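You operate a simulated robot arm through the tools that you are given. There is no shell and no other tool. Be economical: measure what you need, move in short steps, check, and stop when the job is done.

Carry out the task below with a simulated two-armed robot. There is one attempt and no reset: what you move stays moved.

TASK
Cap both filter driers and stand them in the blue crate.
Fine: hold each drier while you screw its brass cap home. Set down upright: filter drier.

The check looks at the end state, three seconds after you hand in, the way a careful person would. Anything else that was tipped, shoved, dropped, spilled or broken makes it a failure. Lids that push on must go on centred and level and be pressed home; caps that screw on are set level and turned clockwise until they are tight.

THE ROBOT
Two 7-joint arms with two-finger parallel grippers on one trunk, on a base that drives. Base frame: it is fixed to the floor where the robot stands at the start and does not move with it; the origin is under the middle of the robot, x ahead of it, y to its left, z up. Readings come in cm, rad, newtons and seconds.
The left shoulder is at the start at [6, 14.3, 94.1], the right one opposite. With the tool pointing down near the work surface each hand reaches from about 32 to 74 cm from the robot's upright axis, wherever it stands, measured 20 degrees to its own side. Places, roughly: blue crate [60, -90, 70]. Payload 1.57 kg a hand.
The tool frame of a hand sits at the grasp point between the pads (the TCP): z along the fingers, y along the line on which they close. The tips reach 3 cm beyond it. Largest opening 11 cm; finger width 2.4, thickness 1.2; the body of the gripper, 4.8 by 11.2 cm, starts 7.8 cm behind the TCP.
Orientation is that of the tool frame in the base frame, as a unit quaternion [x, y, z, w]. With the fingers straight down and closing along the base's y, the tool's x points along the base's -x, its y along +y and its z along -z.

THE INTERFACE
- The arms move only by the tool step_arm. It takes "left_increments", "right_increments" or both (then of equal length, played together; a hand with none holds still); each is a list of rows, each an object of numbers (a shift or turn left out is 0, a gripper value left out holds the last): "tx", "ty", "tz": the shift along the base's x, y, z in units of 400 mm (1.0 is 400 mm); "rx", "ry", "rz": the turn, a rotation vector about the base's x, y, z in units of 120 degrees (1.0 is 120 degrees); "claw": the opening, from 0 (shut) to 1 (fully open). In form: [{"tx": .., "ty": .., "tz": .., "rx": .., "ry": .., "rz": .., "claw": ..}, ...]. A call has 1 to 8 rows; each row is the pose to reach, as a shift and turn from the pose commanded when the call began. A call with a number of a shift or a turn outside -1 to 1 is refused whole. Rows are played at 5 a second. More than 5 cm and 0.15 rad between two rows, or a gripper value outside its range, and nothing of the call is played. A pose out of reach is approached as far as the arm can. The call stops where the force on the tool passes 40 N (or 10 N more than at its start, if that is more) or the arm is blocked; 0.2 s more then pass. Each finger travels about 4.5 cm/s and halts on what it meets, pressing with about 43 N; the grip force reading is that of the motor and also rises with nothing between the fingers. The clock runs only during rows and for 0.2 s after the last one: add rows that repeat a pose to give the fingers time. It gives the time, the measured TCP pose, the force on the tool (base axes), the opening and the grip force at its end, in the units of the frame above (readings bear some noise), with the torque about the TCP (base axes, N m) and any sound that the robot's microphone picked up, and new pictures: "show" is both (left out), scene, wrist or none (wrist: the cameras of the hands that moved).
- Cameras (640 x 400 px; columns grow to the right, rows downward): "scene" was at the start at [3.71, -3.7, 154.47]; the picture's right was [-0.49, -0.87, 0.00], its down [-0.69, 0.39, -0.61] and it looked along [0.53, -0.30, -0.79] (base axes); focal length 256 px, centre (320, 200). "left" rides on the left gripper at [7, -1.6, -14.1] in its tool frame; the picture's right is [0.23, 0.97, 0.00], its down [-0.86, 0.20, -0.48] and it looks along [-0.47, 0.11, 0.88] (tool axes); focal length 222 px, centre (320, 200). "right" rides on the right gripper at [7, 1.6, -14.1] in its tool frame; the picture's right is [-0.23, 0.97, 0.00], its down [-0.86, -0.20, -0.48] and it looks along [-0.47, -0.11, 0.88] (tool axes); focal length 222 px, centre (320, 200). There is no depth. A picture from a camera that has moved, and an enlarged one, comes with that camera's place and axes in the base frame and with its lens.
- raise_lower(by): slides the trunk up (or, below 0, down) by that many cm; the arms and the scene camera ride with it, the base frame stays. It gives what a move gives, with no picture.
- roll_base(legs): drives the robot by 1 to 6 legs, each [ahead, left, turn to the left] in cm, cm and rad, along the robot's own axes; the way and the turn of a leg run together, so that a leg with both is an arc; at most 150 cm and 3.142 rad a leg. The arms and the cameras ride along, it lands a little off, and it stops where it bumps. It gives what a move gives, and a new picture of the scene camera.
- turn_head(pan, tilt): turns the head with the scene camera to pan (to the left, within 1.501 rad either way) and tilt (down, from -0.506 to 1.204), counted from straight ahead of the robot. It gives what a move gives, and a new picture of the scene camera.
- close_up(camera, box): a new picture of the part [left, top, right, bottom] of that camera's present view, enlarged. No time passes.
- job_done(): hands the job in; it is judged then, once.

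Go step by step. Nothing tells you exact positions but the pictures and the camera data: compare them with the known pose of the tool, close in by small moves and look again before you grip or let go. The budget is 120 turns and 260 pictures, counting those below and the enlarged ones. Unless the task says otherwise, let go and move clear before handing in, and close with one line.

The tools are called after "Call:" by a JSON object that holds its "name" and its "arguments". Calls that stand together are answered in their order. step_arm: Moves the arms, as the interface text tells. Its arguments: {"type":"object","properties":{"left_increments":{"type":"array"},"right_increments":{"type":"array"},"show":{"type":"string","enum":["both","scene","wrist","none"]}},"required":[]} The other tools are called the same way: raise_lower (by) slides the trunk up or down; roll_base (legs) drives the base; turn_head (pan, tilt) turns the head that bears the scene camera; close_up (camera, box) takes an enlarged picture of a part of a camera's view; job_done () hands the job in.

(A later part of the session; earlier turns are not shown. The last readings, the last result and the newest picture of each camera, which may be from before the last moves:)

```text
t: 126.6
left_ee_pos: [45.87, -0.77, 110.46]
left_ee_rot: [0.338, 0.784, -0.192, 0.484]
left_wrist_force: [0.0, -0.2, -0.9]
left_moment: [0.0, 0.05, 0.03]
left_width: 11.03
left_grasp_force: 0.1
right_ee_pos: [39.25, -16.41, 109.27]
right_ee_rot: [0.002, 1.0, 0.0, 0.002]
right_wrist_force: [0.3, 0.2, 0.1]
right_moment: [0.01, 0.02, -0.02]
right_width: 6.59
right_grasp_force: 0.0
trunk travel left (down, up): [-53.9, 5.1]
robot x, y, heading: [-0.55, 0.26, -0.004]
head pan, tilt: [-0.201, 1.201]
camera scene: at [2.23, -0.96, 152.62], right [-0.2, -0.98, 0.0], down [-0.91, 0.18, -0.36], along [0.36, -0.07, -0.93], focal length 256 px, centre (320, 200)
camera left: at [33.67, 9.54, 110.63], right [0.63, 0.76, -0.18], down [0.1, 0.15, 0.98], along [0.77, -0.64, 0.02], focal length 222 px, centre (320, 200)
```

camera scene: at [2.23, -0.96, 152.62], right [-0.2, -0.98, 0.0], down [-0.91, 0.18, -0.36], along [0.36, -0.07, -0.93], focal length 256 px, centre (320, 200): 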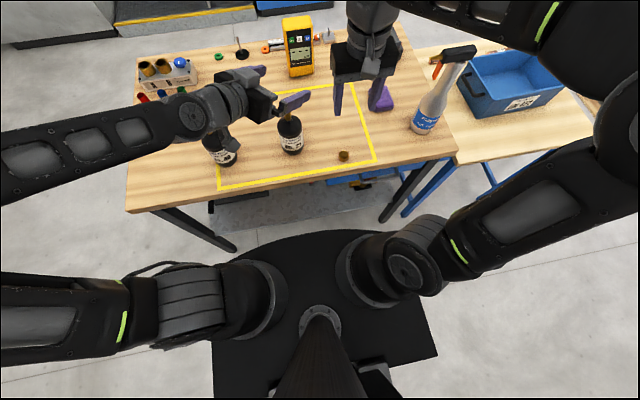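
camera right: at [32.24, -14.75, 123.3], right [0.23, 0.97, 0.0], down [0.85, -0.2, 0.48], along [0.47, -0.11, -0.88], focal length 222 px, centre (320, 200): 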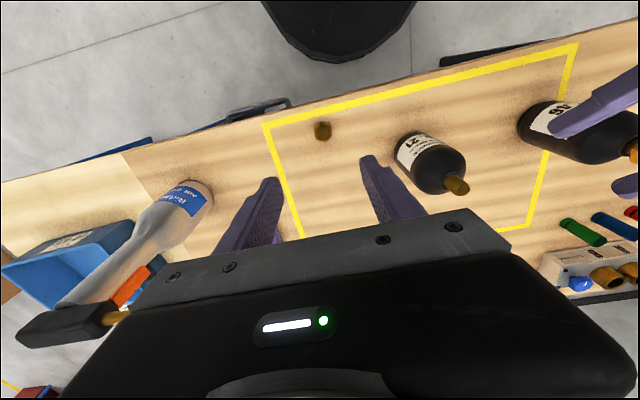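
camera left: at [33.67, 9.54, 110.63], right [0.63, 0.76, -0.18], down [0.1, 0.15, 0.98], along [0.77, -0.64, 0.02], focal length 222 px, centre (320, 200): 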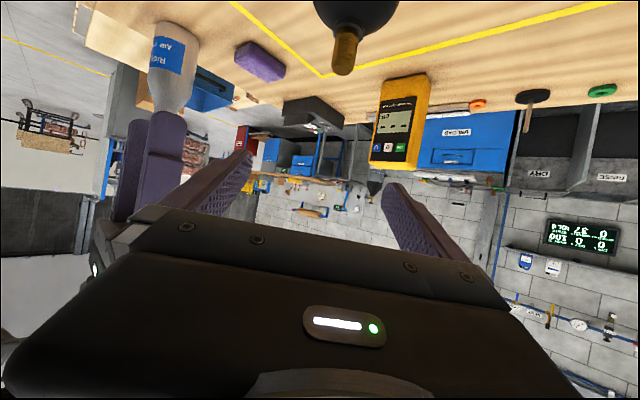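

Alignment looks good. Coming straight down around No. 21.

Call:
{"name": "step_arm", "arguments": {"left_increments": [{"tz": -0.08}, {"tz": -0.16}, {"tz": -0.24}, {"tz": -0.3}, {"tz": -0.3}], "show": "both"}}

```text
t: 127.8
left_ee_pos: [45.66, -0.55, 98.64]
left_ee_rot: [0.339, 0.784, -0.193, 0.483]
left_wrist_force: [0.3, 0.0, 0.6]
left_moment: [0.0, -0.04, -0.01]
left_width: 11.01
left_grasp_force: 0.0
right_ee_pos: [39.33, -16.33, 109.2]
right_ee_rot: [0.002, 1.0, 0.001, 0.001]
right_wrist_force: [0.0, 0.3, 0.6]
right_moment: [-0.01, 0.02, -0.02]
right_width: 6.6
right_grasp_force: 0.1
trunk travel left (down, up): [-53.9, 5.1]
robot x, y, heading: [-0.35, -0.11, 0.0]
head pan, tilt: [-0.201, 1.201]
camera scene: at [2.22, -1.05, 152.62], right [-0.2, -0.98, 0.0], down [-0.91, 0.19, -0.36], along [0.36, -0.07, -0.93], focal length 256 px, centre (320, 200)
camera left: at [33.6, 9.65, 98.75], right [0.63, 0.76, -0.18], down [0.1, 0.15, 0.98], along [0.77, -0.64, 0.02], focal length 222 px, centre (320, 200)
```

scene: 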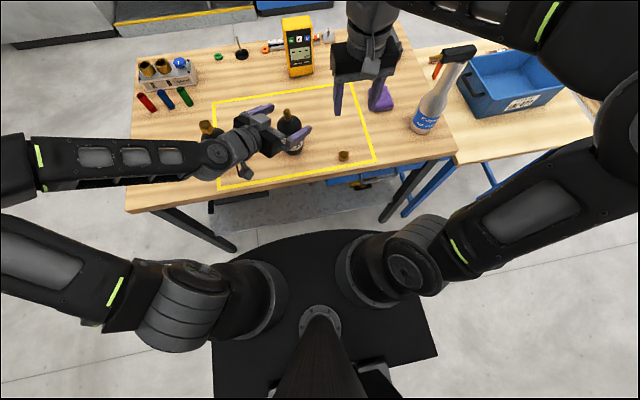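
left: 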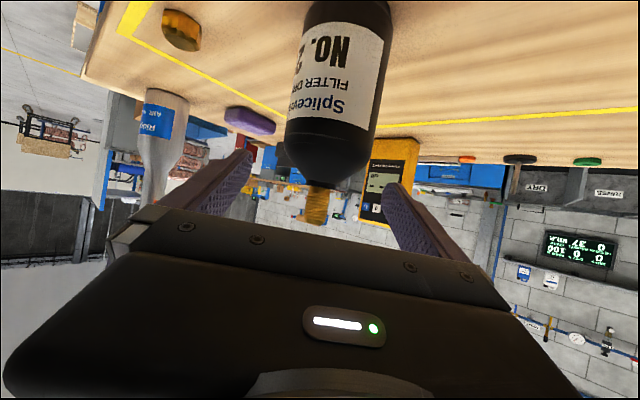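

Call:
{"name": "step_arm", "arguments": {"left_increments": [{"tz": -0.06, "tx": 0.003, "ty": -0.004}, {"tz": -0.12, "tx": 0.005, "ty": -0.006}, {"tz": -0.17, "tx": 0.005, "ty": -0.006}, {"tz": -0.205, "tx": 0.005, "ty": -0.006}, {"tz": -0.205, "tx": 0.005, "ty": -0.006}], "show": "wrist"}}

Call:
{"name": "close_up", "arguments": {"camera": "scene", "box": [180, 90, 320, 202]}}

```text
t: 129.0
left_ee_pos: [46.02, -0.75, 90.48]
left_ee_rot: [0.338, 0.784, -0.193, 0.484]
left_wrist_force: [0.5, -0.2, 0.1]
left_moment: [0.01, 0.0, 0.05]
left_width: 11.01
left_grasp_force: 0.0
right_ee_pos: [39.39, -16.41, 109.23]
right_ee_rot: [0.002, 1.0, 0.001, 0.003]
right_wrist_force: [-0.2, 0.1, 0.0]
right_moment: [-0.01, 0.0, -0.02]
right_width: 6.61
right_grasp_force: 0.1
trunk travel left (down, up): [-53.9, 5.1]
robot x, y, heading: [-0.44, -0.13, 0.001]
head pan, tilt: [-0.201, 1.201]
camera left: at [33.84, 9.41, 90.53], right [0.63, 0.76, -0.18], down [0.1, 0.15, 0.98], along [0.77, -0.64, 0.02], focal length 222 px, centre (320, 200)
```

left: 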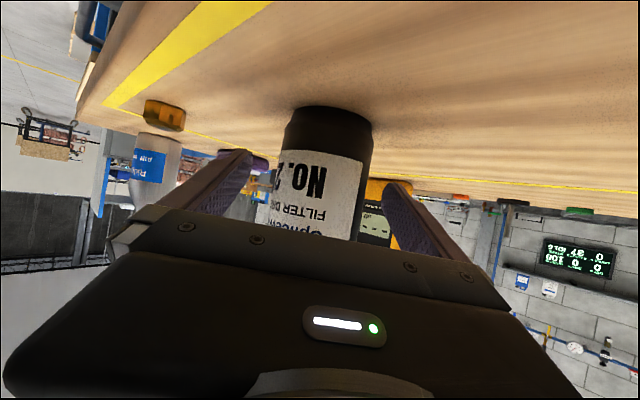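

```text
3.57 times, centred on (250, 146) of scene
camera zoom: at [2.24, -1.03, 152.62], right [-0.2, -0.98, 0.0], down [-0.91, 0.19, -0.36], along [0.36, -0.07, -0.93], focal length 913 px, centre (570, 393)
```

zoom: 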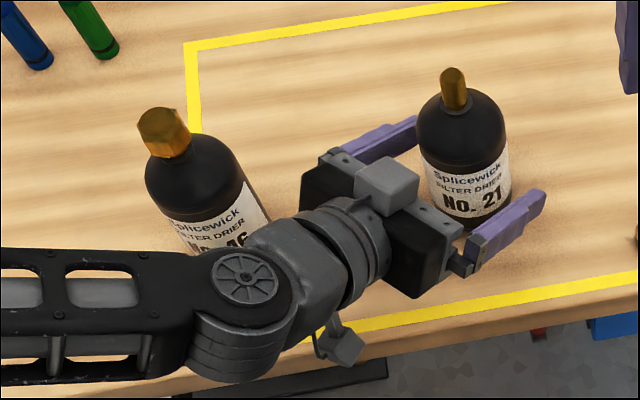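

Same geometry as before. I close the left hand on No. 21 while the right turns to +60° above cap B.

Call:
{"name": "step_arm", "arguments": {"left_increments": [{"claw": 0.8}, {"claw": 0.7}, {"claw": 0.6}, {"claw": 0.5}, {"claw": 0.4}, {"claw": 0.4}, {"claw": 0.4}, {"claw": 0.4}], "right_increments": [{"rz": 0.0625, "tz": -0.05, "ty": 0.005}, {"rz": 0.125, "tz": -0.1, "ty": 0.01}, {"rz": 0.1875, "tz": -0.15, "ty": 0.015}, {"rz": 0.25, "tz": -0.2, "ty": 0.015}, {"rz": 0.3125, "tz": -0.25, "ty": 0.015}, {"rz": 0.375, "tz": -0.3, "ty": 0.015}, {"rz": 0.4375, "tz": -0.34, "ty": 0.015}, {"rz": 0.5, "tz": -0.37, "ty": 0.015}], "show": "none"}}

Call:
{"name": "close_up", "arguments": {"camera": "right", "box": [230, 110, 410, 220]}}

Call:
{"name": "close_up", "arguments": {"camera": "scene", "box": [250, 80, 360, 168]}}

```text
t: 130.8
left_ee_pos: [46.0, -0.84, 90.55]
left_ee_rot: [0.337, 0.783, -0.193, 0.485]
left_wrist_force: [0.8, 2.0, 2.2]
left_moment: [-0.1, 0.13, 0.05]
left_width: 6.66
left_grasp_force: 42.8
right_ee_pos: [39.35, -15.72, 94.5]
right_ee_rot: [-0.501, 0.866, 0.002, 0.001]
right_wrist_force: [-0.9, -0.2, 0.2]
right_moment: [0.0, 0.0, 0.02]
right_width: 6.61
right_grasp_force: 0.0
trunk travel left (down, up): [-53.9, 5.1]
robot x, y, heading: [-0.23, 0.45, -0.002]
head pan, tilt: [-0.201, 1.201]
```

```text
3.56 times, centred on (320, 165) of right
camera zoom: at [34.46, -20.98, 108.57], right [-0.73, 0.68, 0.0], down [0.6, 0.64, 0.48], along [0.33, 0.35, -0.88], focal length 790 px, centre (320, 324)
```

zoom: 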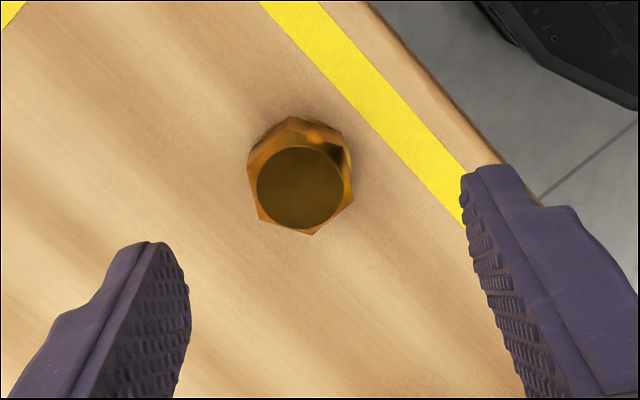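

```text
4.55 times, centred on (305, 124) of scene
camera zoom: at [2.24, -1.0, 152.62], right [-0.2, -0.98, 0.0], down [-0.91, 0.19, -0.36], along [0.36, -0.07, -0.93], focal length 1162 px, centre (388, 546)
```

zoom: 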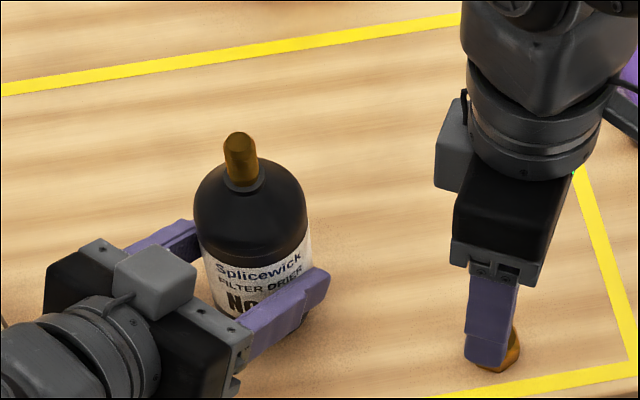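

Cap centre at [39.9, -16.0], with its flats aligned. I correct, descend and grip gently.

Call:
{"name": "step_arm", "arguments": {"right_increments": [{"tx": 0.008, "ty": -0.004, "tz": -0.02}, {"tx": 0.0138, "ty": -0.007, "tz": -0.06}, {"tx": 0.0138, "ty": -0.007, "tz": -0.11}, {"tx": 0.0138, "ty": -0.007, "tz": -0.156}, {"tx": 0.0138, "ty": -0.007, "tz": -0.156}], "show": "none"}}

Call:
{"name": "close_up", "arguments": {"camera": "right", "box": [260, 140, 390, 220]}}

```text
t: 132.0
left_ee_pos: [46.04, -0.78, 90.55]
left_ee_rot: [0.338, 0.783, -0.193, 0.485]
left_wrist_force: [1.5, 1.7, 5.2]
left_moment: [-0.2, 0.09, 0.03]
left_width: 6.63
left_grasp_force: 42.6
right_ee_pos: [40.04, -15.99, 88.14]
right_ee_rot: [-0.498, 0.867, 0.002, 0.001]
right_wrist_force: [0.2, 0.0, -0.5]
right_moment: [0.02, 0.02, -0.01]
right_width: 6.61
right_grasp_force: 0.0
trunk travel left (down, up): [-53.9, 5.1]
robot x, y, heading: [-0.51, 0.19, 0.004]
head pan, tilt: [-0.201, 1.201]
```

```text
4.92 times, centred on (325, 180) of right
camera zoom: at [35.06, -21.31, 102.28], right [-0.73, 0.69, 0.0], down [0.6, 0.64, 0.48], along [0.33, 0.35, -0.88], focal length 1094 px, centre (295, 298)
```

zoom: 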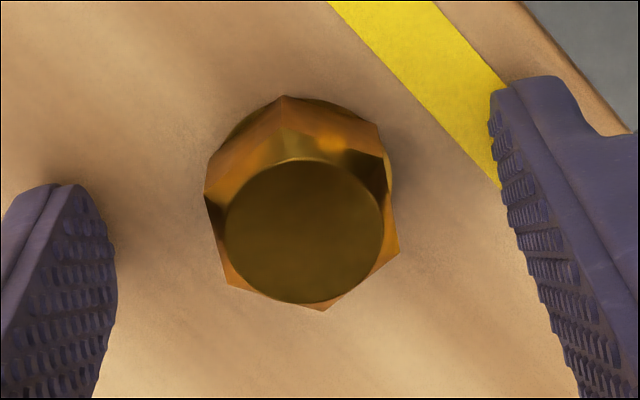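

Well centred. Grip, then lift.

Call:
{"name": "step_arm", "arguments": {"right_increments": [{"claw": 0.45}, {"claw": 0.36}, {"claw": 0.3}, {"claw": 0.25}, {"claw": 0.15}, {"claw": 0.0}, {"claw": 0.0}, {"claw": 0.0}], "show": "none"}}

Call:
{"name": "step_arm", "arguments": {"right_increments": [{"tz": 0.02}, {"tz": 0.07}, {"tz": 0.14}, {"tz": 0.22}, {"tz": 0.3}, {"tz": 0.38}, {"tz": 0.45}, {"tz": 0.5}], "show": "none"}}

Call:
{"name": "close_up", "arguments": {"camera": "right", "box": [260, 140, 390, 220]}}

```text
t: 133.8
left_ee_pos: [45.95, -0.82, 90.52]
left_ee_rot: [0.338, 0.783, -0.193, 0.485]
left_wrist_force: [0.9, 0.4, 7.1]
left_moment: [-0.31, 0.12, 0.05]
left_width: 6.62
left_grasp_force: 43.1
right_ee_pos: [39.98, -16.04, 88.25]
right_ee_rot: [-0.498, 0.867, 0.002, 0.002]
right_wrist_force: [-0.5, -0.2, 1.4]
right_moment: [-0.06, 0.01, 0.01]
right_width: 3.13
right_grasp_force: 40.4
trunk travel left (down, up): [-53.9, 5.1]
robot x, y, heading: [-0.29, 0.28, 0.003]
head pan, tilt: [-0.201, 1.201]
```

```text
t: 135.6
left_ee_pos: [45.87, -0.83, 90.53]
left_ee_rot: [0.338, 0.783, -0.193, 0.485]
left_wrist_force: [2.1, -1.2, 9.7]
left_moment: [-0.37, 0.21, 0.05]
left_width: 6.63
left_grasp_force: 43.2
right_ee_pos: [39.82, -15.98, 108.04]
right_ee_rot: [-0.499, 0.867, 0.001, 0.0]
right_wrist_force: [-1.3, -0.6, -0.7]
right_moment: [-0.02, 0.03, -0.01]
right_width: 3.15
right_grasp_force: 39.7
trunk travel left (down, up): [-53.9, 5.1]
robot x, y, heading: [-0.34, -0.04, -0.003]
head pan, tilt: [-0.201, 1.201]
```

```text
4.92 times, centred on (325, 180) of right
camera zoom: at [34.86, -21.22, 122.18], right [-0.73, 0.69, 0.0], down [0.6, 0.64, 0.48], along [0.33, 0.35, -0.88], focal length 1094 px, centre (295, 298)
```

zoom: 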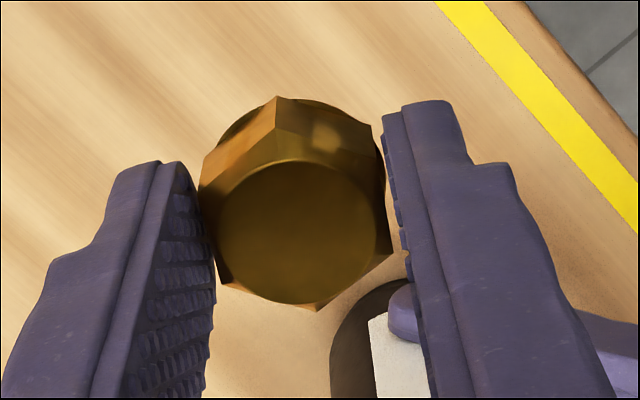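

The cap is level. Carrying it over No. 21's neck.

Call:
{"name": "step_arm", "arguments": {"right_increments": [{"tx": 0.02, "ty": 0.05}, {"tx": 0.05, "ty": 0.11}, {"tx": 0.08, "ty": 0.18}, {"tx": 0.11, "ty": 0.25}, {"tx": 0.14, "ty": 0.31}, {"tx": 0.16, "ty": 0.35}, {"tx": 0.163, "ty": 0.3625}, {"tx": 0.163, "ty": 0.3625}], "show": "none"}}

Call:
{"name": "close_up", "arguments": {"camera": "right", "box": [230, 110, 410, 220]}}

Call:
{"name": "close_up", "arguments": {"camera": "scene", "box": [240, 70, 340, 150]}}

```text
t: 137.4
left_ee_pos: [45.99, -0.82, 90.57]
left_ee_rot: [0.338, 0.783, -0.193, 0.485]
left_wrist_force: [0.9, -1.2, 10.5]
left_moment: [-0.44, 0.23, 0.03]
left_width: 6.64
left_grasp_force: 42.8
right_ee_pos: [46.44, -1.41, 108.27]
right_ee_rot: [-0.498, 0.867, 0.002, 0.002]
right_wrist_force: [0.6, -0.3, -0.7]
right_moment: [0.01, -0.06, 0.0]
right_width: 3.18
right_grasp_force: 40.3
trunk travel left (down, up): [-53.9, 5.1]
robot x, y, heading: [-0.16, 0.14, 0.003]
head pan, tilt: [-0.201, 1.201]
```

```text
3.56 times, centred on (320, 165) of right
camera zoom: at [41.37, -6.67, 122.3], right [-0.73, 0.69, 0.0], down [0.6, 0.64, 0.48], along [0.33, 0.35, -0.88], focal length 790 px, centre (320, 324)
```

zoom: 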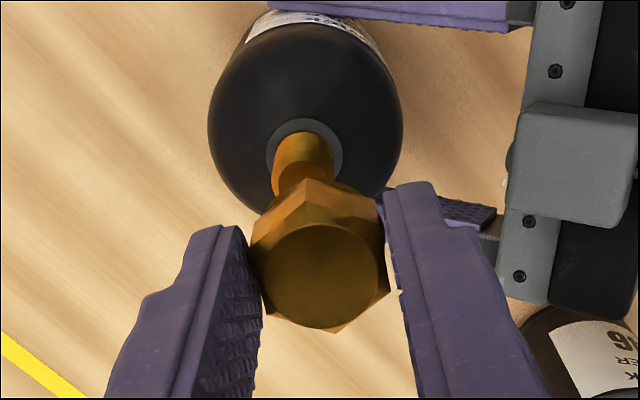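

```text
5.00 times, centred on (290, 110) of scene
camera zoom: at [2.18, -1.02, 152.62], right [-0.2, -0.98, 0.0], down [-0.91, 0.19, -0.36], along [0.36, -0.07, -0.93], focal length 1278 px, centre (470, 650)
```

zoom: 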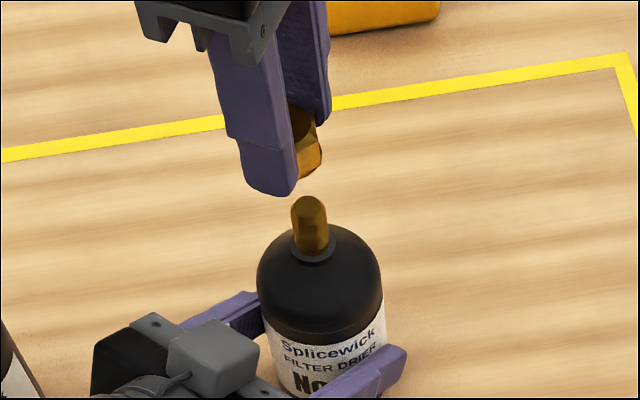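

The neck measures [46.5, -1.93]. I shift 0.5 cm and lower to just above it.

Call:
{"name": "step_arm", "arguments": {"left_increments": [{"tz": 0.001}, {"tz": 0.001}, {"tz": 0.001}, {"tz": 0.001}, {"tz": 0.001}], "right_increments": [{"ty": -0.008, "tz": -0.02}, {"ty": -0.0133, "tz": -0.045}, {"ty": -0.0133, "tz": -0.07}, {"ty": -0.0133, "tz": -0.085}, {"ty": -0.0133, "tz": -0.085}], "show": "none"}}

Call:
{"name": "close_up", "arguments": {"camera": "right", "box": [230, 110, 410, 220]}}

Call:
{"name": "close_up", "arguments": {"camera": "scene", "box": [255, 80, 325, 136]}}

```text
t: 138.6
left_ee_pos: [45.96, -0.8, 90.52]
left_ee_rot: [0.338, 0.784, -0.193, 0.484]
left_wrist_force: [-2.9, 0.8, 4.3]
left_moment: [-0.18, 0.32, -0.12]
left_width: 6.63
left_grasp_force: 43.0
right_ee_pos: [46.47, -2.07, 104.74]
right_ee_rot: [-0.498, 0.867, 0.002, 0.001]
right_wrist_force: [-0.5, 0.1, 0.0]
right_moment: [0.03, 0.01, -0.01]
right_width: 3.12
right_grasp_force: 39.8
trunk travel left (down, up): [-53.9, 5.1]
robot x, y, heading: [-0.77, 0.15, -0.006]
head pan, tilt: [-0.201, 1.201]
```

```text
3.56 times, centred on (320, 165) of right
camera zoom: at [41.41, -7.29, 118.78], right [-0.73, 0.69, 0.0], down [0.6, 0.64, 0.48], along [0.33, 0.35, -0.88], focal length 790 px, centre (320, 324)
```

zoom: 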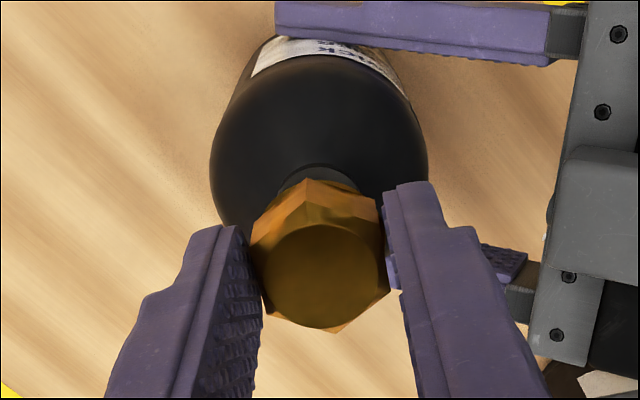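

```text
7.14 times, centred on (290, 108) of scene
camera zoom: at [2.18, -1.0, 152.61], right [-0.2, -0.98, 0.0], down [-0.91, 0.19, -0.36], along [0.36, -0.07, -0.93], focal length 1826 px, centre (534, 857)
```

zoom: 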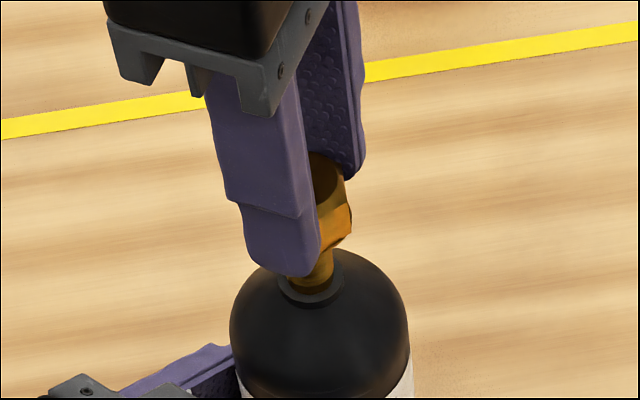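

Aligned. I lower to contact and begin turning clockwise with a light push.

Call:
{"name": "step_arm", "arguments": {"right_increments": [{"tz": -0.005}, {"tz": -0.01}, {"tz": -0.011, "rz": -0.07}, {"tz": -0.011, "rz": -0.14}, {"tz": -0.012, "rz": -0.21}, {"tz": -0.012, "rz": -0.28}, {"tz": -0.013, "rz": -0.35}, {"tz": -0.013, "rz": -0.42}], "show": "none"}}

Call:
{"name": "close_up", "arguments": {"camera": "scene", "box": [255, 80, 325, 136]}}

```text
t: 140.4
left_ee_pos: [46.07, -0.79, 90.51]
left_ee_rot: [0.337, 0.784, -0.192, 0.485]
left_wrist_force: [3.0, -4.6, -0.5]
left_moment: [-0.11, 0.6, -0.01]
left_width: 6.64
left_grasp_force: 42.9
right_ee_pos: [46.41, -1.96, 104.23]
right_ee_rot: [-0.081, 0.997, 0.002, 0.002]
right_wrist_force: [-3.8, 1.1, 12.8]
right_moment: [0.16, -0.07, 0.05]
right_width: 3.15
right_grasp_force: 40.7
trunk travel left (down, up): [-53.9, 5.1]
robot x, y, heading: [-0.43, 0.3, -0.004]
head pan, tilt: [-0.201, 1.201]
```

```text
7.14 times, centred on (290, 108) of scene
camera zoom: at [2.2, -1.04, 152.63], right [-0.2, -0.98, 0.0], down [-0.91, 0.19, -0.36], along [0.36, -0.07, -0.93], focal length 1826 px, centre (534, 857)
```

zoom: 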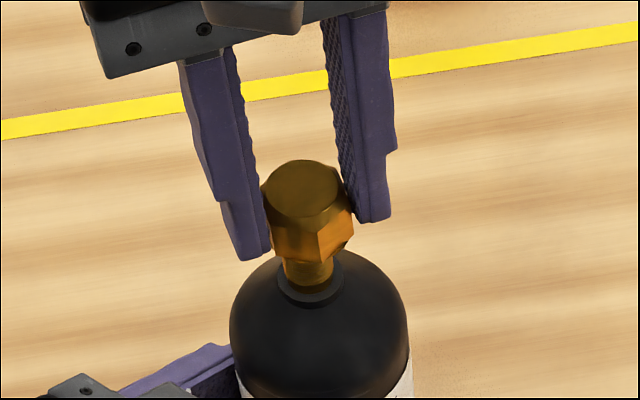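

Looks centred, with light contact. Continuing clockwise.

Call:
{"name": "step_arm", "arguments": {"right_increments": [{"rz": -0.07}, {"rz": -0.14}, {"rz": -0.21, "tz": -0.001}, {"rz": -0.28, "tz": -0.001}, {"rz": -0.35, "tz": -0.002}, {"rz": -0.42, "tz": -0.002}, {"rz": -0.49, "tz": -0.003}, {"rz": -0.56, "tz": -0.003}], "show": "none"}}

Call:
{"name": "step_arm", "arguments": {"right_increments": [{"rz": -0.07}, {"rz": -0.14}, {"rz": -0.21, "tz": -0.001}, {"rz": -0.28, "tz": -0.001}, {"rz": -0.35, "tz": -0.002}, {"rz": -0.42, "tz": -0.002}, {"rz": -0.49, "tz": -0.003}, {"rz": -0.55, "tz": -0.003}], "show": "none"}}

Call:
{"name": "close_up", "arguments": {"camera": "scene", "box": [255, 80, 325, 136]}}

```text
t: 142.2
left_ee_pos: [46.04, -0.86, 90.62]
left_ee_rot: [0.338, 0.783, -0.192, 0.485]
left_wrist_force: [10.0, -14.8, -6.1]
left_moment: [0.69, 0.38, 0.03]
left_width: 6.64
left_grasp_force: 43.4
right_ee_pos: [46.34, -1.97, 104.2]
right_ee_rot: [0.484, 0.875, 0.002, 0.003]
right_wrist_force: [-2.4, 15.1, 36.3]
right_moment: [0.53, -0.34, 0.12]
right_width: 3.16
right_grasp_force: 39.8
trunk travel left (down, up): [-53.9, 5.1]
robot x, y, heading: [-0.5, 0.24, -0.001]
head pan, tilt: [-0.201, 1.201]
```

```text
t: 144.0
left_ee_pos: [45.81, -0.87, 90.55]
left_ee_rot: [0.34, 0.783, -0.194, 0.484]
left_wrist_force: [-21.4, -6.2, 14.9]
left_moment: [-0.34, -1.42, -0.44]
left_width: 6.63
left_grasp_force: 43.2
right_ee_pos: [46.3, -2.14, 103.91]
right_ee_rot: [0.883, 0.469, 0.001, 0.003]
right_wrist_force: [15.6, 2.7, -5.5]
right_moment: [0.12, -0.47, 0.05]
right_width: 3.14
right_grasp_force: 40.5
trunk travel left (down, up): [-53.9, 5.1]
robot x, y, heading: [-0.47, 0.35, 0.008]
head pan, tilt: [-0.201, 1.201]
```

```text
7.14 times, centred on (290, 108) of scene
camera zoom: at [2.1, -1.04, 152.62], right [-0.2, -0.98, 0.0], down [-0.91, 0.19, -0.36], along [0.36, -0.07, -0.93], focal length 1826 px, centre (534, 857)
```

zoom: 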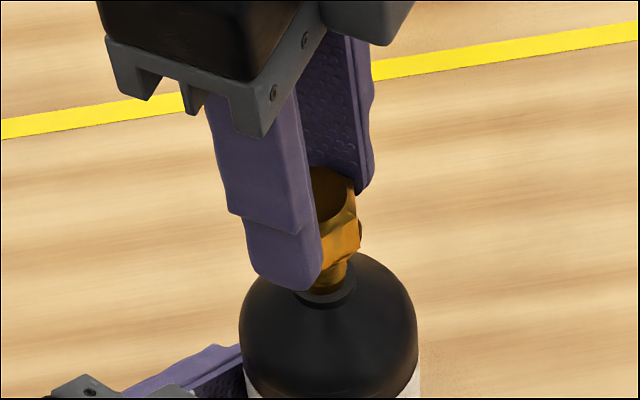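

The cap dropped to z≈103.9 and now resists being lifted, so it has engaged. I relieve the sideways force, turn a little more, then re-grip 180° back.

Call:
{"name": "step_arm", "arguments": {"right_increments": [{"tx": 0.003, "ty": 0.001, "rz": -0.06, "tz": -0.002}, {"tx": 0.004, "ty": 0.001, "rz": -0.12, "tz": -0.002}, {"tx": 0.004, "ty": 0.001, "rz": -0.125, "tz": -0.002}], "show": "none"}}

Call:
{"name": "step_arm", "arguments": {"right_increments": [{"claw": 0.4}, {"claw": 0.5}, {"claw": 0.5}, {"rz": 0.07}, {"rz": 0.14}, {"rz": 0.21}, {"rz": 0.28}, {"rz": 0.35}], "show": "none"}}

Call:
{"name": "close_up", "arguments": {"camera": "scene", "box": [255, 80, 325, 136]}}

```text
t: 144.8
left_ee_pos: [45.95, -0.86, 90.56]
left_ee_rot: [0.338, 0.783, -0.194, 0.484]
left_wrist_force: [-15.4, -6.7, 12.8]
left_moment: [-0.92, -0.31, -0.36]
left_width: 6.63
left_grasp_force: 43.3
right_ee_pos: [46.45, -2.06, 104.03]
right_ee_rot: [0.937, 0.351, -0.001, 0.001]
right_wrist_force: [8.8, 0.9, 2.9]
right_moment: [0.04, -0.25, 0.06]
right_width: 3.12
right_grasp_force: 40.0
trunk travel left (down, up): [-53.9, 5.1]
robot x, y, heading: [-0.13, 0.13, -0.005]
head pan, tilt: [-0.201, 1.201]
```

```text
t: 146.6
left_ee_pos: [46.02, -0.81, 90.56]
left_ee_rot: [0.338, 0.784, -0.193, 0.484]
left_wrist_force: [4.5, 4.6, 10.7]
left_moment: [-0.29, -0.16, 0.18]
left_width: 6.65
left_grasp_force: 43.1
right_ee_pos: [46.64, -1.93, 103.94]
right_ee_rot: [0.747, 0.665, 0.0, 0.002]
right_wrist_force: [0.5, 1.0, -0.3]
right_moment: [0.03, -0.02, 0.01]
right_width: 5.49
right_grasp_force: 0.1
trunk travel left (down, up): [-53.9, 5.1]
robot x, y, heading: [-0.58, 0.1, -0.002]
head pan, tilt: [-0.201, 1.201]
```

```text
7.14 times, centred on (290, 108) of scene
camera zoom: at [2.22, -0.96, 152.62], right [-0.2, -0.98, 0.0], down [-0.91, 0.18, -0.36], along [0.36, -0.07, -0.93], focal length 1826 px, centre (534, 857)
```

zoom: 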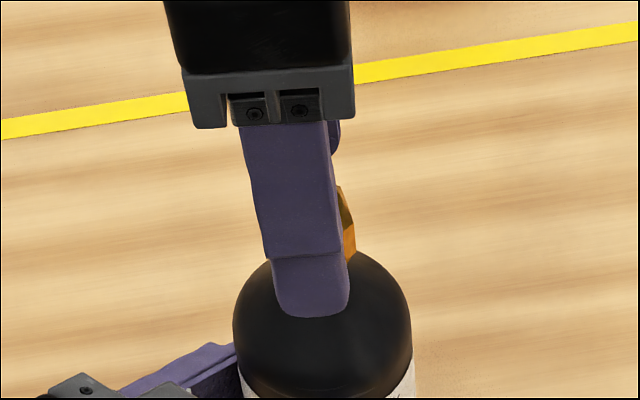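

Call:
{"name": "step_arm", "arguments": {"right_increments": [{"rz": 0.07}, {"rz": 0.14}, {"rz": 0.21}, {"rz": 0.28}, {"rz": 0.35}, {"rz": 0.42}, {"rz": 0.49}, {"rz": 0.56}], "show": "none"}}

Call:
{"name": "step_arm", "arguments": {"right_increments": [{"rz": 0.07}, {"rz": 0.14}, {"rz": 0.21}, {"rz": 0.28}, {"rz": 0.35}, {"rz": 0.42}, {"rz": 0.5}, {"rz": 0.57}], "show": "none"}}

Call:
{"name": "close_up", "arguments": {"camera": "right", "box": [230, 110, 410, 220]}}

Call:
{"name": "close_up", "arguments": {"camera": "scene", "box": [255, 80, 325, 136]}}

```text
t: 148.4
left_ee_pos: [45.98, -0.81, 90.44]
left_ee_rot: [0.337, 0.783, -0.193, 0.485]
left_wrist_force: [2.7, 3.9, 8.3]
left_moment: [-0.21, -0.11, 0.07]
left_width: 6.61
left_grasp_force: 42.6
right_ee_pos: [46.53, -1.82, 103.92]
right_ee_rot: [0.254, 0.967, 0.001, 0.002]
right_wrist_force: [-0.3, 0.2, 0.2]
right_moment: [0.01, 0.0, -0.05]
right_width: 5.5
right_grasp_force: 0.1
trunk travel left (down, up): [-53.9, 5.1]
robot x, y, heading: [-0.51, 0.2, 0.0]
head pan, tilt: [-0.201, 1.201]
```

```text
refused: row 7 steps farther than a row can; nothing moved
```

```text
3.56 times, centred on (320, 165) of right
camera zoom: at [41.17, 2.84, 117.97], right [0.68, 0.74, 0.0], down [0.65, -0.59, 0.48], along [0.36, -0.32, -0.88], focal length 790 px, centre (320, 324)
```

zoom: 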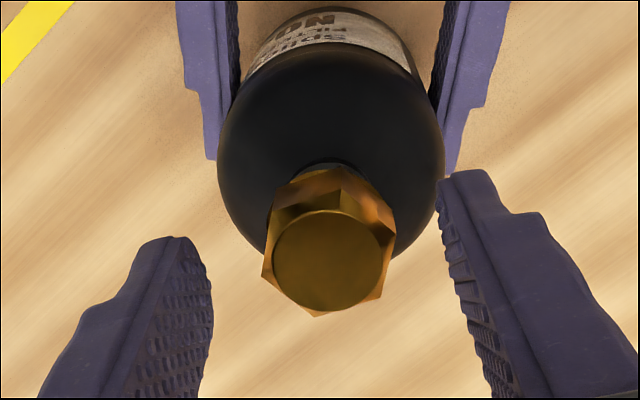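

```text
7.14 times, centred on (290, 108) of scene
camera zoom: at [2.22, -0.97, 152.62], right [-0.2, -0.98, 0.0], down [-0.91, 0.18, -0.36], along [0.36, -0.07, -0.93], focal length 1826 px, centre (534, 857)
```

zoom: 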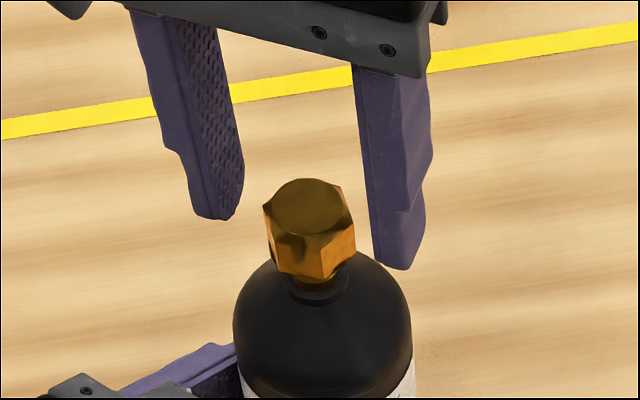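

The cap sits level. I finish rotating back with a small lateral correction.

Call:
{"name": "step_arm", "arguments": {"right_increments": [{"rz": 0.07, "ty": 0.003}, {"rz": 0.14, "ty": 0.005}, {"rz": 0.21, "ty": 0.005}, {"rz": 0.28, "ty": 0.005}, {"rz": 0.35, "ty": 0.005}, {"rz": 0.42, "ty": 0.005}, {"rz": 0.49, "ty": 0.005}, {"rz": 0.56, "ty": 0.005}], "show": "none"}}

Call:
{"name": "close_up", "arguments": {"camera": "right", "box": [230, 110, 410, 220]}}

```text
t: 150.2
left_ee_pos: [46.01, -0.79, 90.56]
left_ee_rot: [0.338, 0.783, -0.194, 0.484]
left_wrist_force: [0.0, 2.2, 4.5]
left_moment: [-0.18, 0.0, 0.04]
left_width: 6.63
left_grasp_force: 42.7
right_ee_pos: [46.53, -1.79, 103.87]
right_ee_rot: [-0.323, 0.946, 0.001, 0.001]
right_wrist_force: [-0.4, 0.0, 0.3]
right_moment: [0.0, 0.03, -0.01]
right_width: 5.51
right_grasp_force: 0.1
trunk travel left (down, up): [-53.9, 5.1]
robot x, y, heading: [-0.42, 0.19, -0.003]
head pan, tilt: [-0.201, 1.201]
```

```text
3.56 times, centred on (320, 165) of right
camera zoom: at [40.0, -4.85, 117.97], right [-0.42, 0.91, 0.0], down [0.8, 0.36, 0.48], along [0.44, 0.2, -0.88], focal length 790 px, centre (320, 324)
```

zoom: 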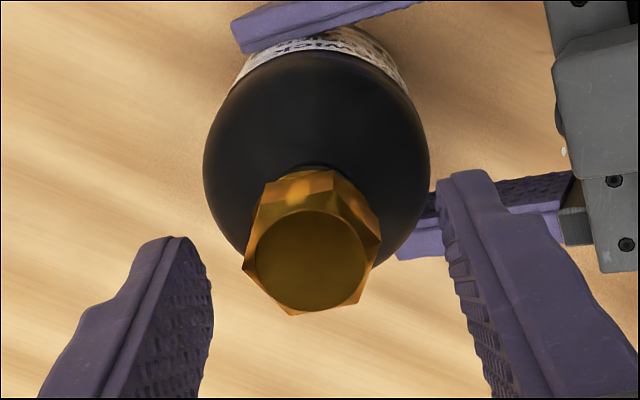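

The flats need another 21° of yaw. I align, lower 2 mm, grip and turn.

Call:
{"name": "step_arm", "arguments": {"right_increments": [{"rz": 0.06, "tx": 0.002, "ty": -0.004}, {"rz": 0.12, "tx": 0.002, "ty": -0.004, "tz": -0.003}, {"rz": 0.175, "tx": 0.002, "ty": -0.004, "tz": -0.006, "claw": 0.45}, {"rz": 0.175, "tx": 0.002, "ty": -0.004, "tz": -0.006, "claw": 0.36}, {"rz": 0.175, "tx": 0.002, "ty": -0.004, "tz": -0.006, "claw": 0.28}, {"rz": 0.175, "tx": 0.002, "ty": -0.004, "tz": -0.006, "claw": 0.1}, {"rz": 0.175, "tx": 0.002, "ty": -0.004, "tz": -0.006, "claw": 0}, {"rz": 0.175, "tx": 0.002, "ty": -0.004, "tz": -0.006, "claw": 0}], "show": "none"}}

Call:
{"name": "close_up", "arguments": {"camera": "right", "box": [230, 110, 410, 220]}}

Call:
{"name": "step_arm", "arguments": {"right_increments": [{"rz": -0.07}, {"rz": -0.14}, {"rz": -0.21, "tz": -0.001}, {"rz": -0.28, "tz": -0.001}, {"rz": -0.35, "tz": -0.002}, {"rz": -0.42, "tz": -0.002}, {"rz": -0.49, "tz": -0.003}, {"rz": -0.56, "tz": -0.003}], "show": "none"}}

```text
t: 152.0
left_ee_pos: [46.04, -0.86, 90.54]
left_ee_rot: [0.338, 0.784, -0.193, 0.484]
left_wrist_force: [-6.3, 5.3, 3.4]
left_moment: [-0.53, -0.69, -0.01]
left_width: 6.65
left_grasp_force: 43.1
right_ee_pos: [46.74, -1.91, 103.73]
right_ee_rot: [-0.489, 0.872, 0.002, 0.001]
right_wrist_force: [7.2, -2.4, 0.4]
right_moment: [-0.04, -0.11, -0.01]
right_width: 3.12
right_grasp_force: 39.9
trunk travel left (down, up): [-53.9, 5.1]
robot x, y, heading: [-0.25, 0.09, -0.004]
head pan, tilt: [-0.201, 1.201]
```

```text
3.56 times, centred on (320, 165) of right
camera zoom: at [41.64, -7.16, 117.79], right [-0.71, 0.7, 0.0], down [0.62, 0.62, 0.48], along [0.34, 0.34, -0.88], focal length 790 px, centre (320, 324)
```

zoom: 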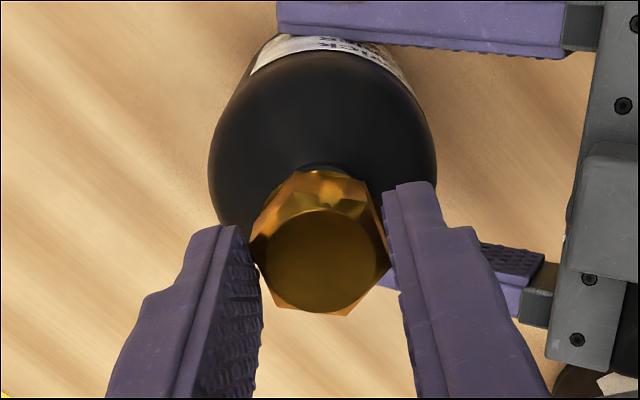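

```text
t: 153.8
left_ee_pos: [46.0, -0.79, 90.54]
left_ee_rot: [0.338, 0.783, -0.194, 0.484]
left_wrist_force: [-1.5, -0.9, -0.2]
left_moment: [-0.1, -0.47, -0.08]
left_width: 6.63
left_grasp_force: 43.5
right_ee_pos: [46.47, -1.98, 103.5]
right_ee_rot: [0.076, 0.997, 0.002, 0.002]
right_wrist_force: [0.0, 4.1, 7.6]
right_moment: [0.47, 0.75, 0.0]
right_width: 3.12
right_grasp_force: 40.1
trunk travel left (down, up): [-53.9, 5.1]
robot x, y, heading: [-0.74, 0.16, 0.0]
head pan, tilt: [-0.201, 1.201]
```

Call:
{"name": "step_arm", "arguments": {"right_increments": [{"rz": -0.07}, {"rz": -0.14}, {"rz": -0.21}, {"rz": -0.28}, {"rz": -0.35, "tz": -0.001}, {"rz": -0.42, "tz": -0.001}, {"rz": -0.49, "tz": -0.002}, {"rz": -0.56, "tz": -0.002}], "show": "none"}}

Call:
{"name": "step_arm", "arguments": {"right_increments": [{"rz": -0.07}, {"rz": -0.14}, {"rz": -0.21}, {"rz": -0.28}, {"rz": -0.35, "tz": -0.001}, {"rz": -0.42, "tz": -0.001}, {"rz": -0.49, "tz": -0.002}, {"rz": -0.54, "tz": -0.002}], "show": "none"}}

Call:
{"name": "close_up", "arguments": {"camera": "scene", "box": [255, 80, 325, 136]}}

```text
t: 155.6
left_ee_pos: [46.15, -0.84, 90.54]
left_ee_rot: [0.339, 0.783, -0.194, 0.484]
left_wrist_force: [6.1, -14.6, -1.4]
left_moment: [0.61, 0.57, 0.05]
left_width: 6.61
left_grasp_force: 42.9
right_ee_pos: [46.75, -1.82, 103.46]
right_ee_rot: [0.615, 0.789, 0.002, 0.001]
right_wrist_force: [-5.2, 13.1, 7.7]
right_moment: [0.94, 0.2, 0.06]
right_width: 3.11
right_grasp_force: 40.1
trunk travel left (down, up): [-53.9, 5.1]
robot x, y, heading: [-0.43, 0.23, 0.004]
head pan, tilt: [-0.201, 1.201]
```

```text
t: 157.4
left_ee_pos: [45.92, -0.89, 90.62]
left_ee_rot: [0.34, 0.784, -0.194, 0.483]
left_wrist_force: [-1.1, -16.6, 0.9]
left_moment: [0.7, -0.25, -0.03]
left_width: 6.61
left_grasp_force: 42.6
right_ee_pos: [46.63, -2.0, 103.44]
right_ee_rot: [0.942, 0.336, 0.0, 0.002]
right_wrist_force: [0.8, 11.9, 11.2]
right_moment: [0.43, 0.41, -0.01]
right_width: 3.06
right_grasp_force: 40.1
trunk travel left (down, up): [-53.9, 5.1]
robot x, y, heading: [-0.33, 0.13, 0.001]
head pan, tilt: [-0.201, 1.201]
```

```text
7.14 times, centred on (290, 108) of scene
camera zoom: at [2.2, -1.06, 152.63], right [-0.2, -0.98, 0.0], down [-0.91, 0.19, -0.36], along [0.36, -0.07, -0.93], focal length 1826 px, centre (534, 857)
```

zoom: 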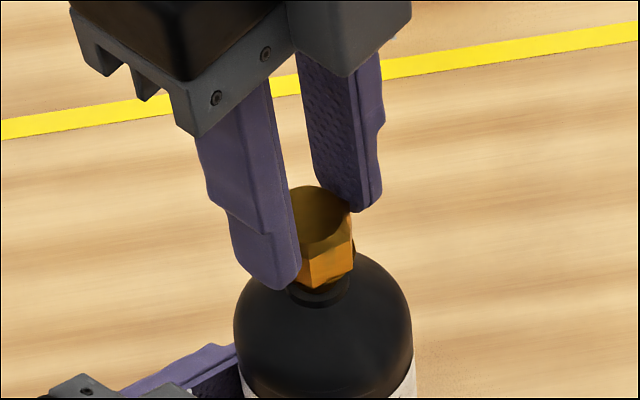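

Going well. Now a full re-grip cycle: open, back 180°, grip, and turn clockwise again.

Call:
{"name": "step_arm", "arguments": {"right_increments": [{"claw": 0.4, "ty": 0.002}, {"claw": 0.5, "ty": 0.003}, {"claw": 0.5, "ty": 0.003}, {"rz": 0.07, "ty": 0.003}, {"rz": 0.14, "ty": 0.003}, {"rz": 0.21, "ty": 0.003}, {"rz": 0.28, "ty": 0.003}, {"rz": 0.35, "ty": 0.003}], "show": "none"}}

Call:
{"name": "step_arm", "arguments": {"right_increments": [{"rz": 0.07}, {"rz": 0.14}, {"rz": 0.21}, {"rz": 0.28}, {"rz": 0.35}, {"rz": 0.42}, {"rz": 0.49}, {"rz": 0.56}], "show": "none"}}

Call:
{"name": "step_arm", "arguments": {"right_increments": [{"rz": 0.07}, {"rz": 0.14}, {"rz": 0.21}, {"rz": 0.28}, {"rz": 0.35}, {"rz": 0.42}, {"rz": 0.49}, {"rz": 0.56}], "show": "none"}}

Call:
{"name": "close_up", "arguments": {"camera": "right", "box": [230, 110, 410, 220]}}

```text
t: 159.2
left_ee_pos: [46.02, -0.8, 90.6]
left_ee_rot: [0.338, 0.783, -0.193, 0.485]
left_wrist_force: [3.1, 2.0, 5.1]
left_moment: [-0.15, -0.07, 0.11]
left_width: 6.62
left_grasp_force: 43.2
right_ee_pos: [46.74, -1.81, 103.43]
right_ee_rot: [0.757, 0.653, -0.001, 0.002]
right_wrist_force: [0.0, 0.1, -0.1]
right_moment: [0.04, 0.0, 0.02]
right_width: 5.47
right_grasp_force: 0.1
trunk travel left (down, up): [-53.9, 5.1]
robot x, y, heading: [-0.39, -0.05, 0.002]
head pan, tilt: [-0.201, 1.201]
```

```text
t: 161.0
left_ee_pos: [45.99, -0.93, 90.58]
left_ee_rot: [0.338, 0.784, -0.193, 0.484]
left_wrist_force: [2.4, 1.6, 5.1]
left_moment: [-0.2, -0.03, 0.09]
left_width: 6.62
left_grasp_force: 43.6
right_ee_pos: [46.52, -1.83, 103.35]
right_ee_rot: [0.269, 0.963, 0.001, 0.002]
right_wrist_force: [0.2, -0.6, 0.1]
right_moment: [0.05, 0.01, 0.0]
right_width: 5.51
right_grasp_force: 0.1
trunk travel left (down, up): [-53.9, 5.1]
robot x, y, heading: [-0.68, -0.31, -0.002]
head pan, tilt: [-0.201, 1.201]
```

```text
t: 162.8
left_ee_pos: [46.05, -0.81, 90.44]
left_ee_rot: [0.338, 0.783, -0.193, 0.484]
left_wrist_force: [1.6, 2.3, 4.3]
left_moment: [-0.18, 0.02, 0.1]
left_width: 6.63
left_grasp_force: 43.2
right_ee_pos: [46.67, -1.7, 103.27]
right_ee_rot: [-0.309, 0.951, 0.002, 0.001]
right_wrist_force: [-0.8, 0.8, -0.4]
right_moment: [0.02, -0.01, -0.02]
right_width: 5.49
right_grasp_force: 0.1
trunk travel left (down, up): [-53.9, 5.1]
robot x, y, heading: [-0.75, -0.12, 0.004]
head pan, tilt: [-0.201, 1.201]
```

```text
3.56 times, centred on (320, 165) of right
camera zoom: at [40.01, -4.62, 117.43], right [-0.39, 0.92, 0.0], down [0.81, 0.34, 0.48], along [0.44, 0.19, -0.88], focal length 790 px, centre (320, 324)
```

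zoom: 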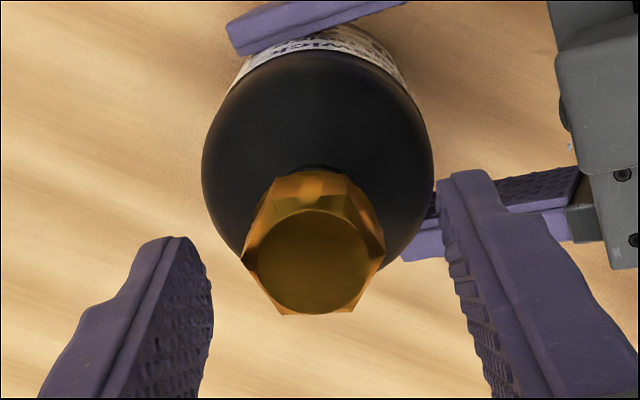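

Call:
{"name": "step_arm", "arguments": {"right_increments": [{"rz": 0.065, "ty": -0.002}, {"rz": 0.13, "ty": -0.002}, {"rz": 0.13, "ty": -0.002, "claw": 0.42}, {"rz": 0.13, "ty": -0.002, "claw": 0.34}, {"rz": 0.13, "ty": -0.002, "claw": 0.27}, {"rz": 0.13, "ty": -0.002, "claw": 0.1}, {"rz": 0.13, "ty": -0.002, "claw": 0}, {"rz": 0.13, "ty": -0.002, "claw": 0}], "show": "none"}}

Call:
{"name": "step_arm", "arguments": {"right_increments": [{"rz": -0.07}, {"rz": -0.14}, {"rz": -0.21}, {"rz": -0.28}, {"rz": -0.35, "tz": -0.001}, {"rz": -0.42, "tz": -0.001}, {"rz": -0.49, "tz": -0.002}, {"rz": -0.56, "tz": -0.002}], "show": "none"}}

Call:
{"name": "step_arm", "arguments": {"right_increments": [{"rz": -0.07}, {"rz": -0.14}, {"rz": -0.21}, {"rz": -0.28}, {"rz": -0.35, "tz": -0.001}, {"rz": -0.42, "tz": -0.001}, {"rz": -0.49, "tz": -0.002}, {"rz": -0.56, "tz": -0.002}], "show": "none"}}

Call:
{"name": "step_arm", "arguments": {"right_increments": [{"rz": -0.07}, {"rz": -0.14}, {"rz": -0.21}, {"rz": -0.28}, {"rz": -0.35, "tz": -0.001}, {"rz": -0.42, "tz": -0.001}, {"rz": -0.48, "tz": -0.001}], "show": "none"}}

Call:
{"name": "close_up", "arguments": {"camera": "scene", "box": [255, 80, 325, 136]}}

```text
t: 164.6
left_ee_pos: [46.09, -0.84, 90.48]
left_ee_rot: [0.339, 0.783, -0.193, 0.484]
left_wrist_force: [-2.0, 4.3, 3.9]
left_moment: [-0.47, -0.49, 0.0]
left_width: 6.59
left_grasp_force: 43.3
right_ee_pos: [46.66, -2.09, 103.34]
right_ee_rot: [-0.434, 0.901, 0.001, 0.0]
right_wrist_force: [3.4, -2.3, -0.4]
right_moment: [-0.03, -0.01, 0.02]
right_width: 3.12
right_grasp_force: 40.1
trunk travel left (down, up): [-53.9, 5.1]
robot x, y, heading: [-0.46, 0.26, -0.002]
head pan, tilt: [-0.201, 1.201]
```

```text
t: 166.4
left_ee_pos: [45.95, -0.7, 90.52]
left_ee_rot: [0.338, 0.784, -0.192, 0.484]
left_wrist_force: [1.1, -2.2, 0.1]
left_moment: [-0.37, -0.24, -0.06]
left_width: 6.67
left_grasp_force: 43.0
right_ee_pos: [46.61, -1.86, 103.17]
right_ee_rot: [0.137, 0.991, 0.002, 0.001]
right_wrist_force: [-2.3, 2.0, -2.2]
right_moment: [0.59, 0.8, 0.01]
right_width: 3.13
right_grasp_force: 40.1
trunk travel left (down, up): [-53.9, 5.1]
robot x, y, heading: [-0.08, 0.03, -0.003]
head pan, tilt: [-0.201, 1.201]
```

```text
t: 168.2
left_ee_pos: [46.04, -0.93, 90.49]
left_ee_rot: [0.338, 0.783, -0.194, 0.485]
left_wrist_force: [2.3, -11.8, 0.1]
left_moment: [0.47, 0.35, -0.08]
left_width: 6.63
left_grasp_force: 42.9
right_ee_pos: [46.65, -1.75, 103.19]
right_ee_rot: [0.663, 0.748, 0.0, 0.001]
right_wrist_force: [-2.2, 12.1, -0.3]
right_moment: [1.17, -0.08, -0.01]
right_width: 3.13
right_grasp_force: 40.1
trunk travel left (down, up): [-53.9, 5.1]
robot x, y, heading: [-0.77, 0.02, -0.003]
head pan, tilt: [-0.201, 1.201]
```

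```text
t: 169.8
left_ee_pos: [46.08, -0.71, 90.52]
left_ee_rot: [0.336, 0.784, -0.191, 0.485]
left_wrist_force: [8.5, -5.0, -0.5]
left_moment: [-0.01, 1.21, -0.58]
left_width: 6.63
left_grasp_force: 43.0
right_ee_pos: [46.64, -2.13, 103.23]
right_ee_rot: [0.942, 0.336, -0.003, 0.002]
right_wrist_force: [-10.2, 1.3, 3.8]
right_moment: [-0.1, 0.47, 0.66]
right_width: 2.94
right_grasp_force: 39.3
trunk travel left (down, up): [-53.9, 5.1]
robot x, y, heading: [-0.11, 0.16, 0.001]
head pan, tilt: [-0.201, 1.201]
```

```text
7.14 times, centred on (290, 108) of scene
camera zoom: at [2.2, -1.05, 152.62], right [-0.2, -0.98, 0.0], down [-0.91, 0.19, -0.36], along [0.36, -0.07, -0.93], focal length 1826 px, centre (534, 857)
```

zoom: 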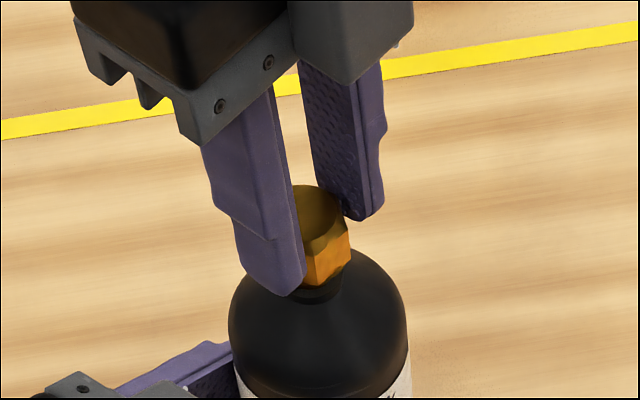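

Torque is 0.66 N·m, the same signature as the first cap: tight. A final nudge, then I release, rise and inspect.

Call:
{"name": "step_arm", "arguments": {"right_increments": [{"rz": -0.03}, {"rz": -0.05}], "show": "none"}}

Call:
{"name": "step_arm", "arguments": {"right_increments": [{"claw": 0.45}, {"claw": 0.55}, {"claw": 0.55}, {"tz": 0.05}, {"tz": 0.12}, {"tz": 0.2}], "show": "none"}}

Call:
{"name": "step_arm", "arguments": {"right_increments": [{"rz": 0.07, "ty": -0.04}, {"rz": 0.14, "ty": -0.08}, {"rz": 0.21, "ty": -0.13}, {"rz": 0.28, "ty": -0.18}, {"rz": 0.35, "ty": -0.23}, {"rz": 0.42, "ty": -0.28}, {"rz": 0.49, "ty": -0.33}, {"rz": 0.56, "ty": -0.38}], "show": "none"}}

Call:
{"name": "close_up", "arguments": {"camera": "scene", "box": [180, 80, 320, 192]}}

```text
t: 170.4
left_ee_pos: [46.08, -0.77, 90.49]
left_ee_rot: [0.337, 0.784, -0.192, 0.485]
left_wrist_force: [10.5, 1.6, 2.0]
left_moment: [-0.05, 0.62, -0.38]
left_width: 6.63
left_grasp_force: 42.6
right_ee_pos: [46.58, -1.9, 103.14]
right_ee_rot: [0.958, 0.286, -0.002, 0.002]
right_wrist_force: [-8.6, -1.0, -1.3]
right_moment: [-0.21, 0.41, 0.54]
right_width: 2.91
right_grasp_force: 39.3
trunk travel left (down, up): [-53.9, 5.1]
robot x, y, heading: [-0.28, -0.14, 0.003]
head pan, tilt: [-0.201, 1.201]
```

```text
t: 171.8
left_ee_pos: [45.9, -0.91, 90.58]
left_ee_rot: [0.338, 0.783, -0.193, 0.485]
left_wrist_force: [-2.2, -0.5, 1.0]
left_moment: [-0.14, 0.15, -0.07]
left_width: 6.65
left_grasp_force: 43.4
right_ee_pos: [46.43, -1.9, 111.26]
right_ee_rot: [0.958, 0.287, -0.001, 0.001]
right_wrist_force: [0.4, -0.4, -0.6]
right_moment: [-0.01, 0.02, -0.01]
right_width: 6.06
right_grasp_force: 0.1
trunk travel left (down, up): [-53.9, 5.1]
robot x, y, heading: [-0.31, 0.05, -0.0]
head pan, tilt: [-0.201, 1.201]
```

```text
t: 173.6
left_ee_pos: [46.09, -0.7, 90.57]
left_ee_rot: [0.338, 0.783, -0.193, 0.485]
left_wrist_force: [0.1, 0.2, -0.9]
left_moment: [-0.17, 0.03, 0.02]
left_width: 6.61
left_grasp_force: 42.3
right_ee_pos: [46.48, -17.04, 111.0]
right_ee_rot: [0.637, 0.771, -0.001, 0.001]
right_wrist_force: [0.3, 0.1, 0.8]
right_moment: [-0.01, -0.01, -0.03]
right_width: 6.07
right_grasp_force: 0.0
trunk travel left (down, up): [-53.9, 5.1]
robot x, y, heading: [-0.63, -0.01, -0.003]
head pan, tilt: [-0.201, 1.201]
```

```text
3.57 times, centred on (250, 136) of scene
camera zoom: at [2.25, -1.04, 152.61], right [-0.2, -0.98, 0.0], down [-0.91, 0.19, -0.36], along [0.35, -0.07, -0.93], focal length 913 px, centre (570, 429)
```

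zoom: 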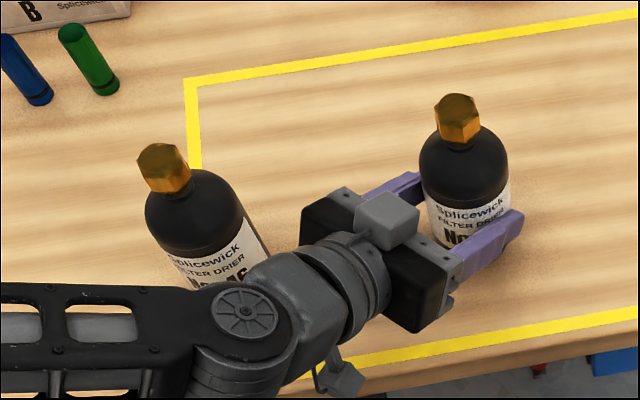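

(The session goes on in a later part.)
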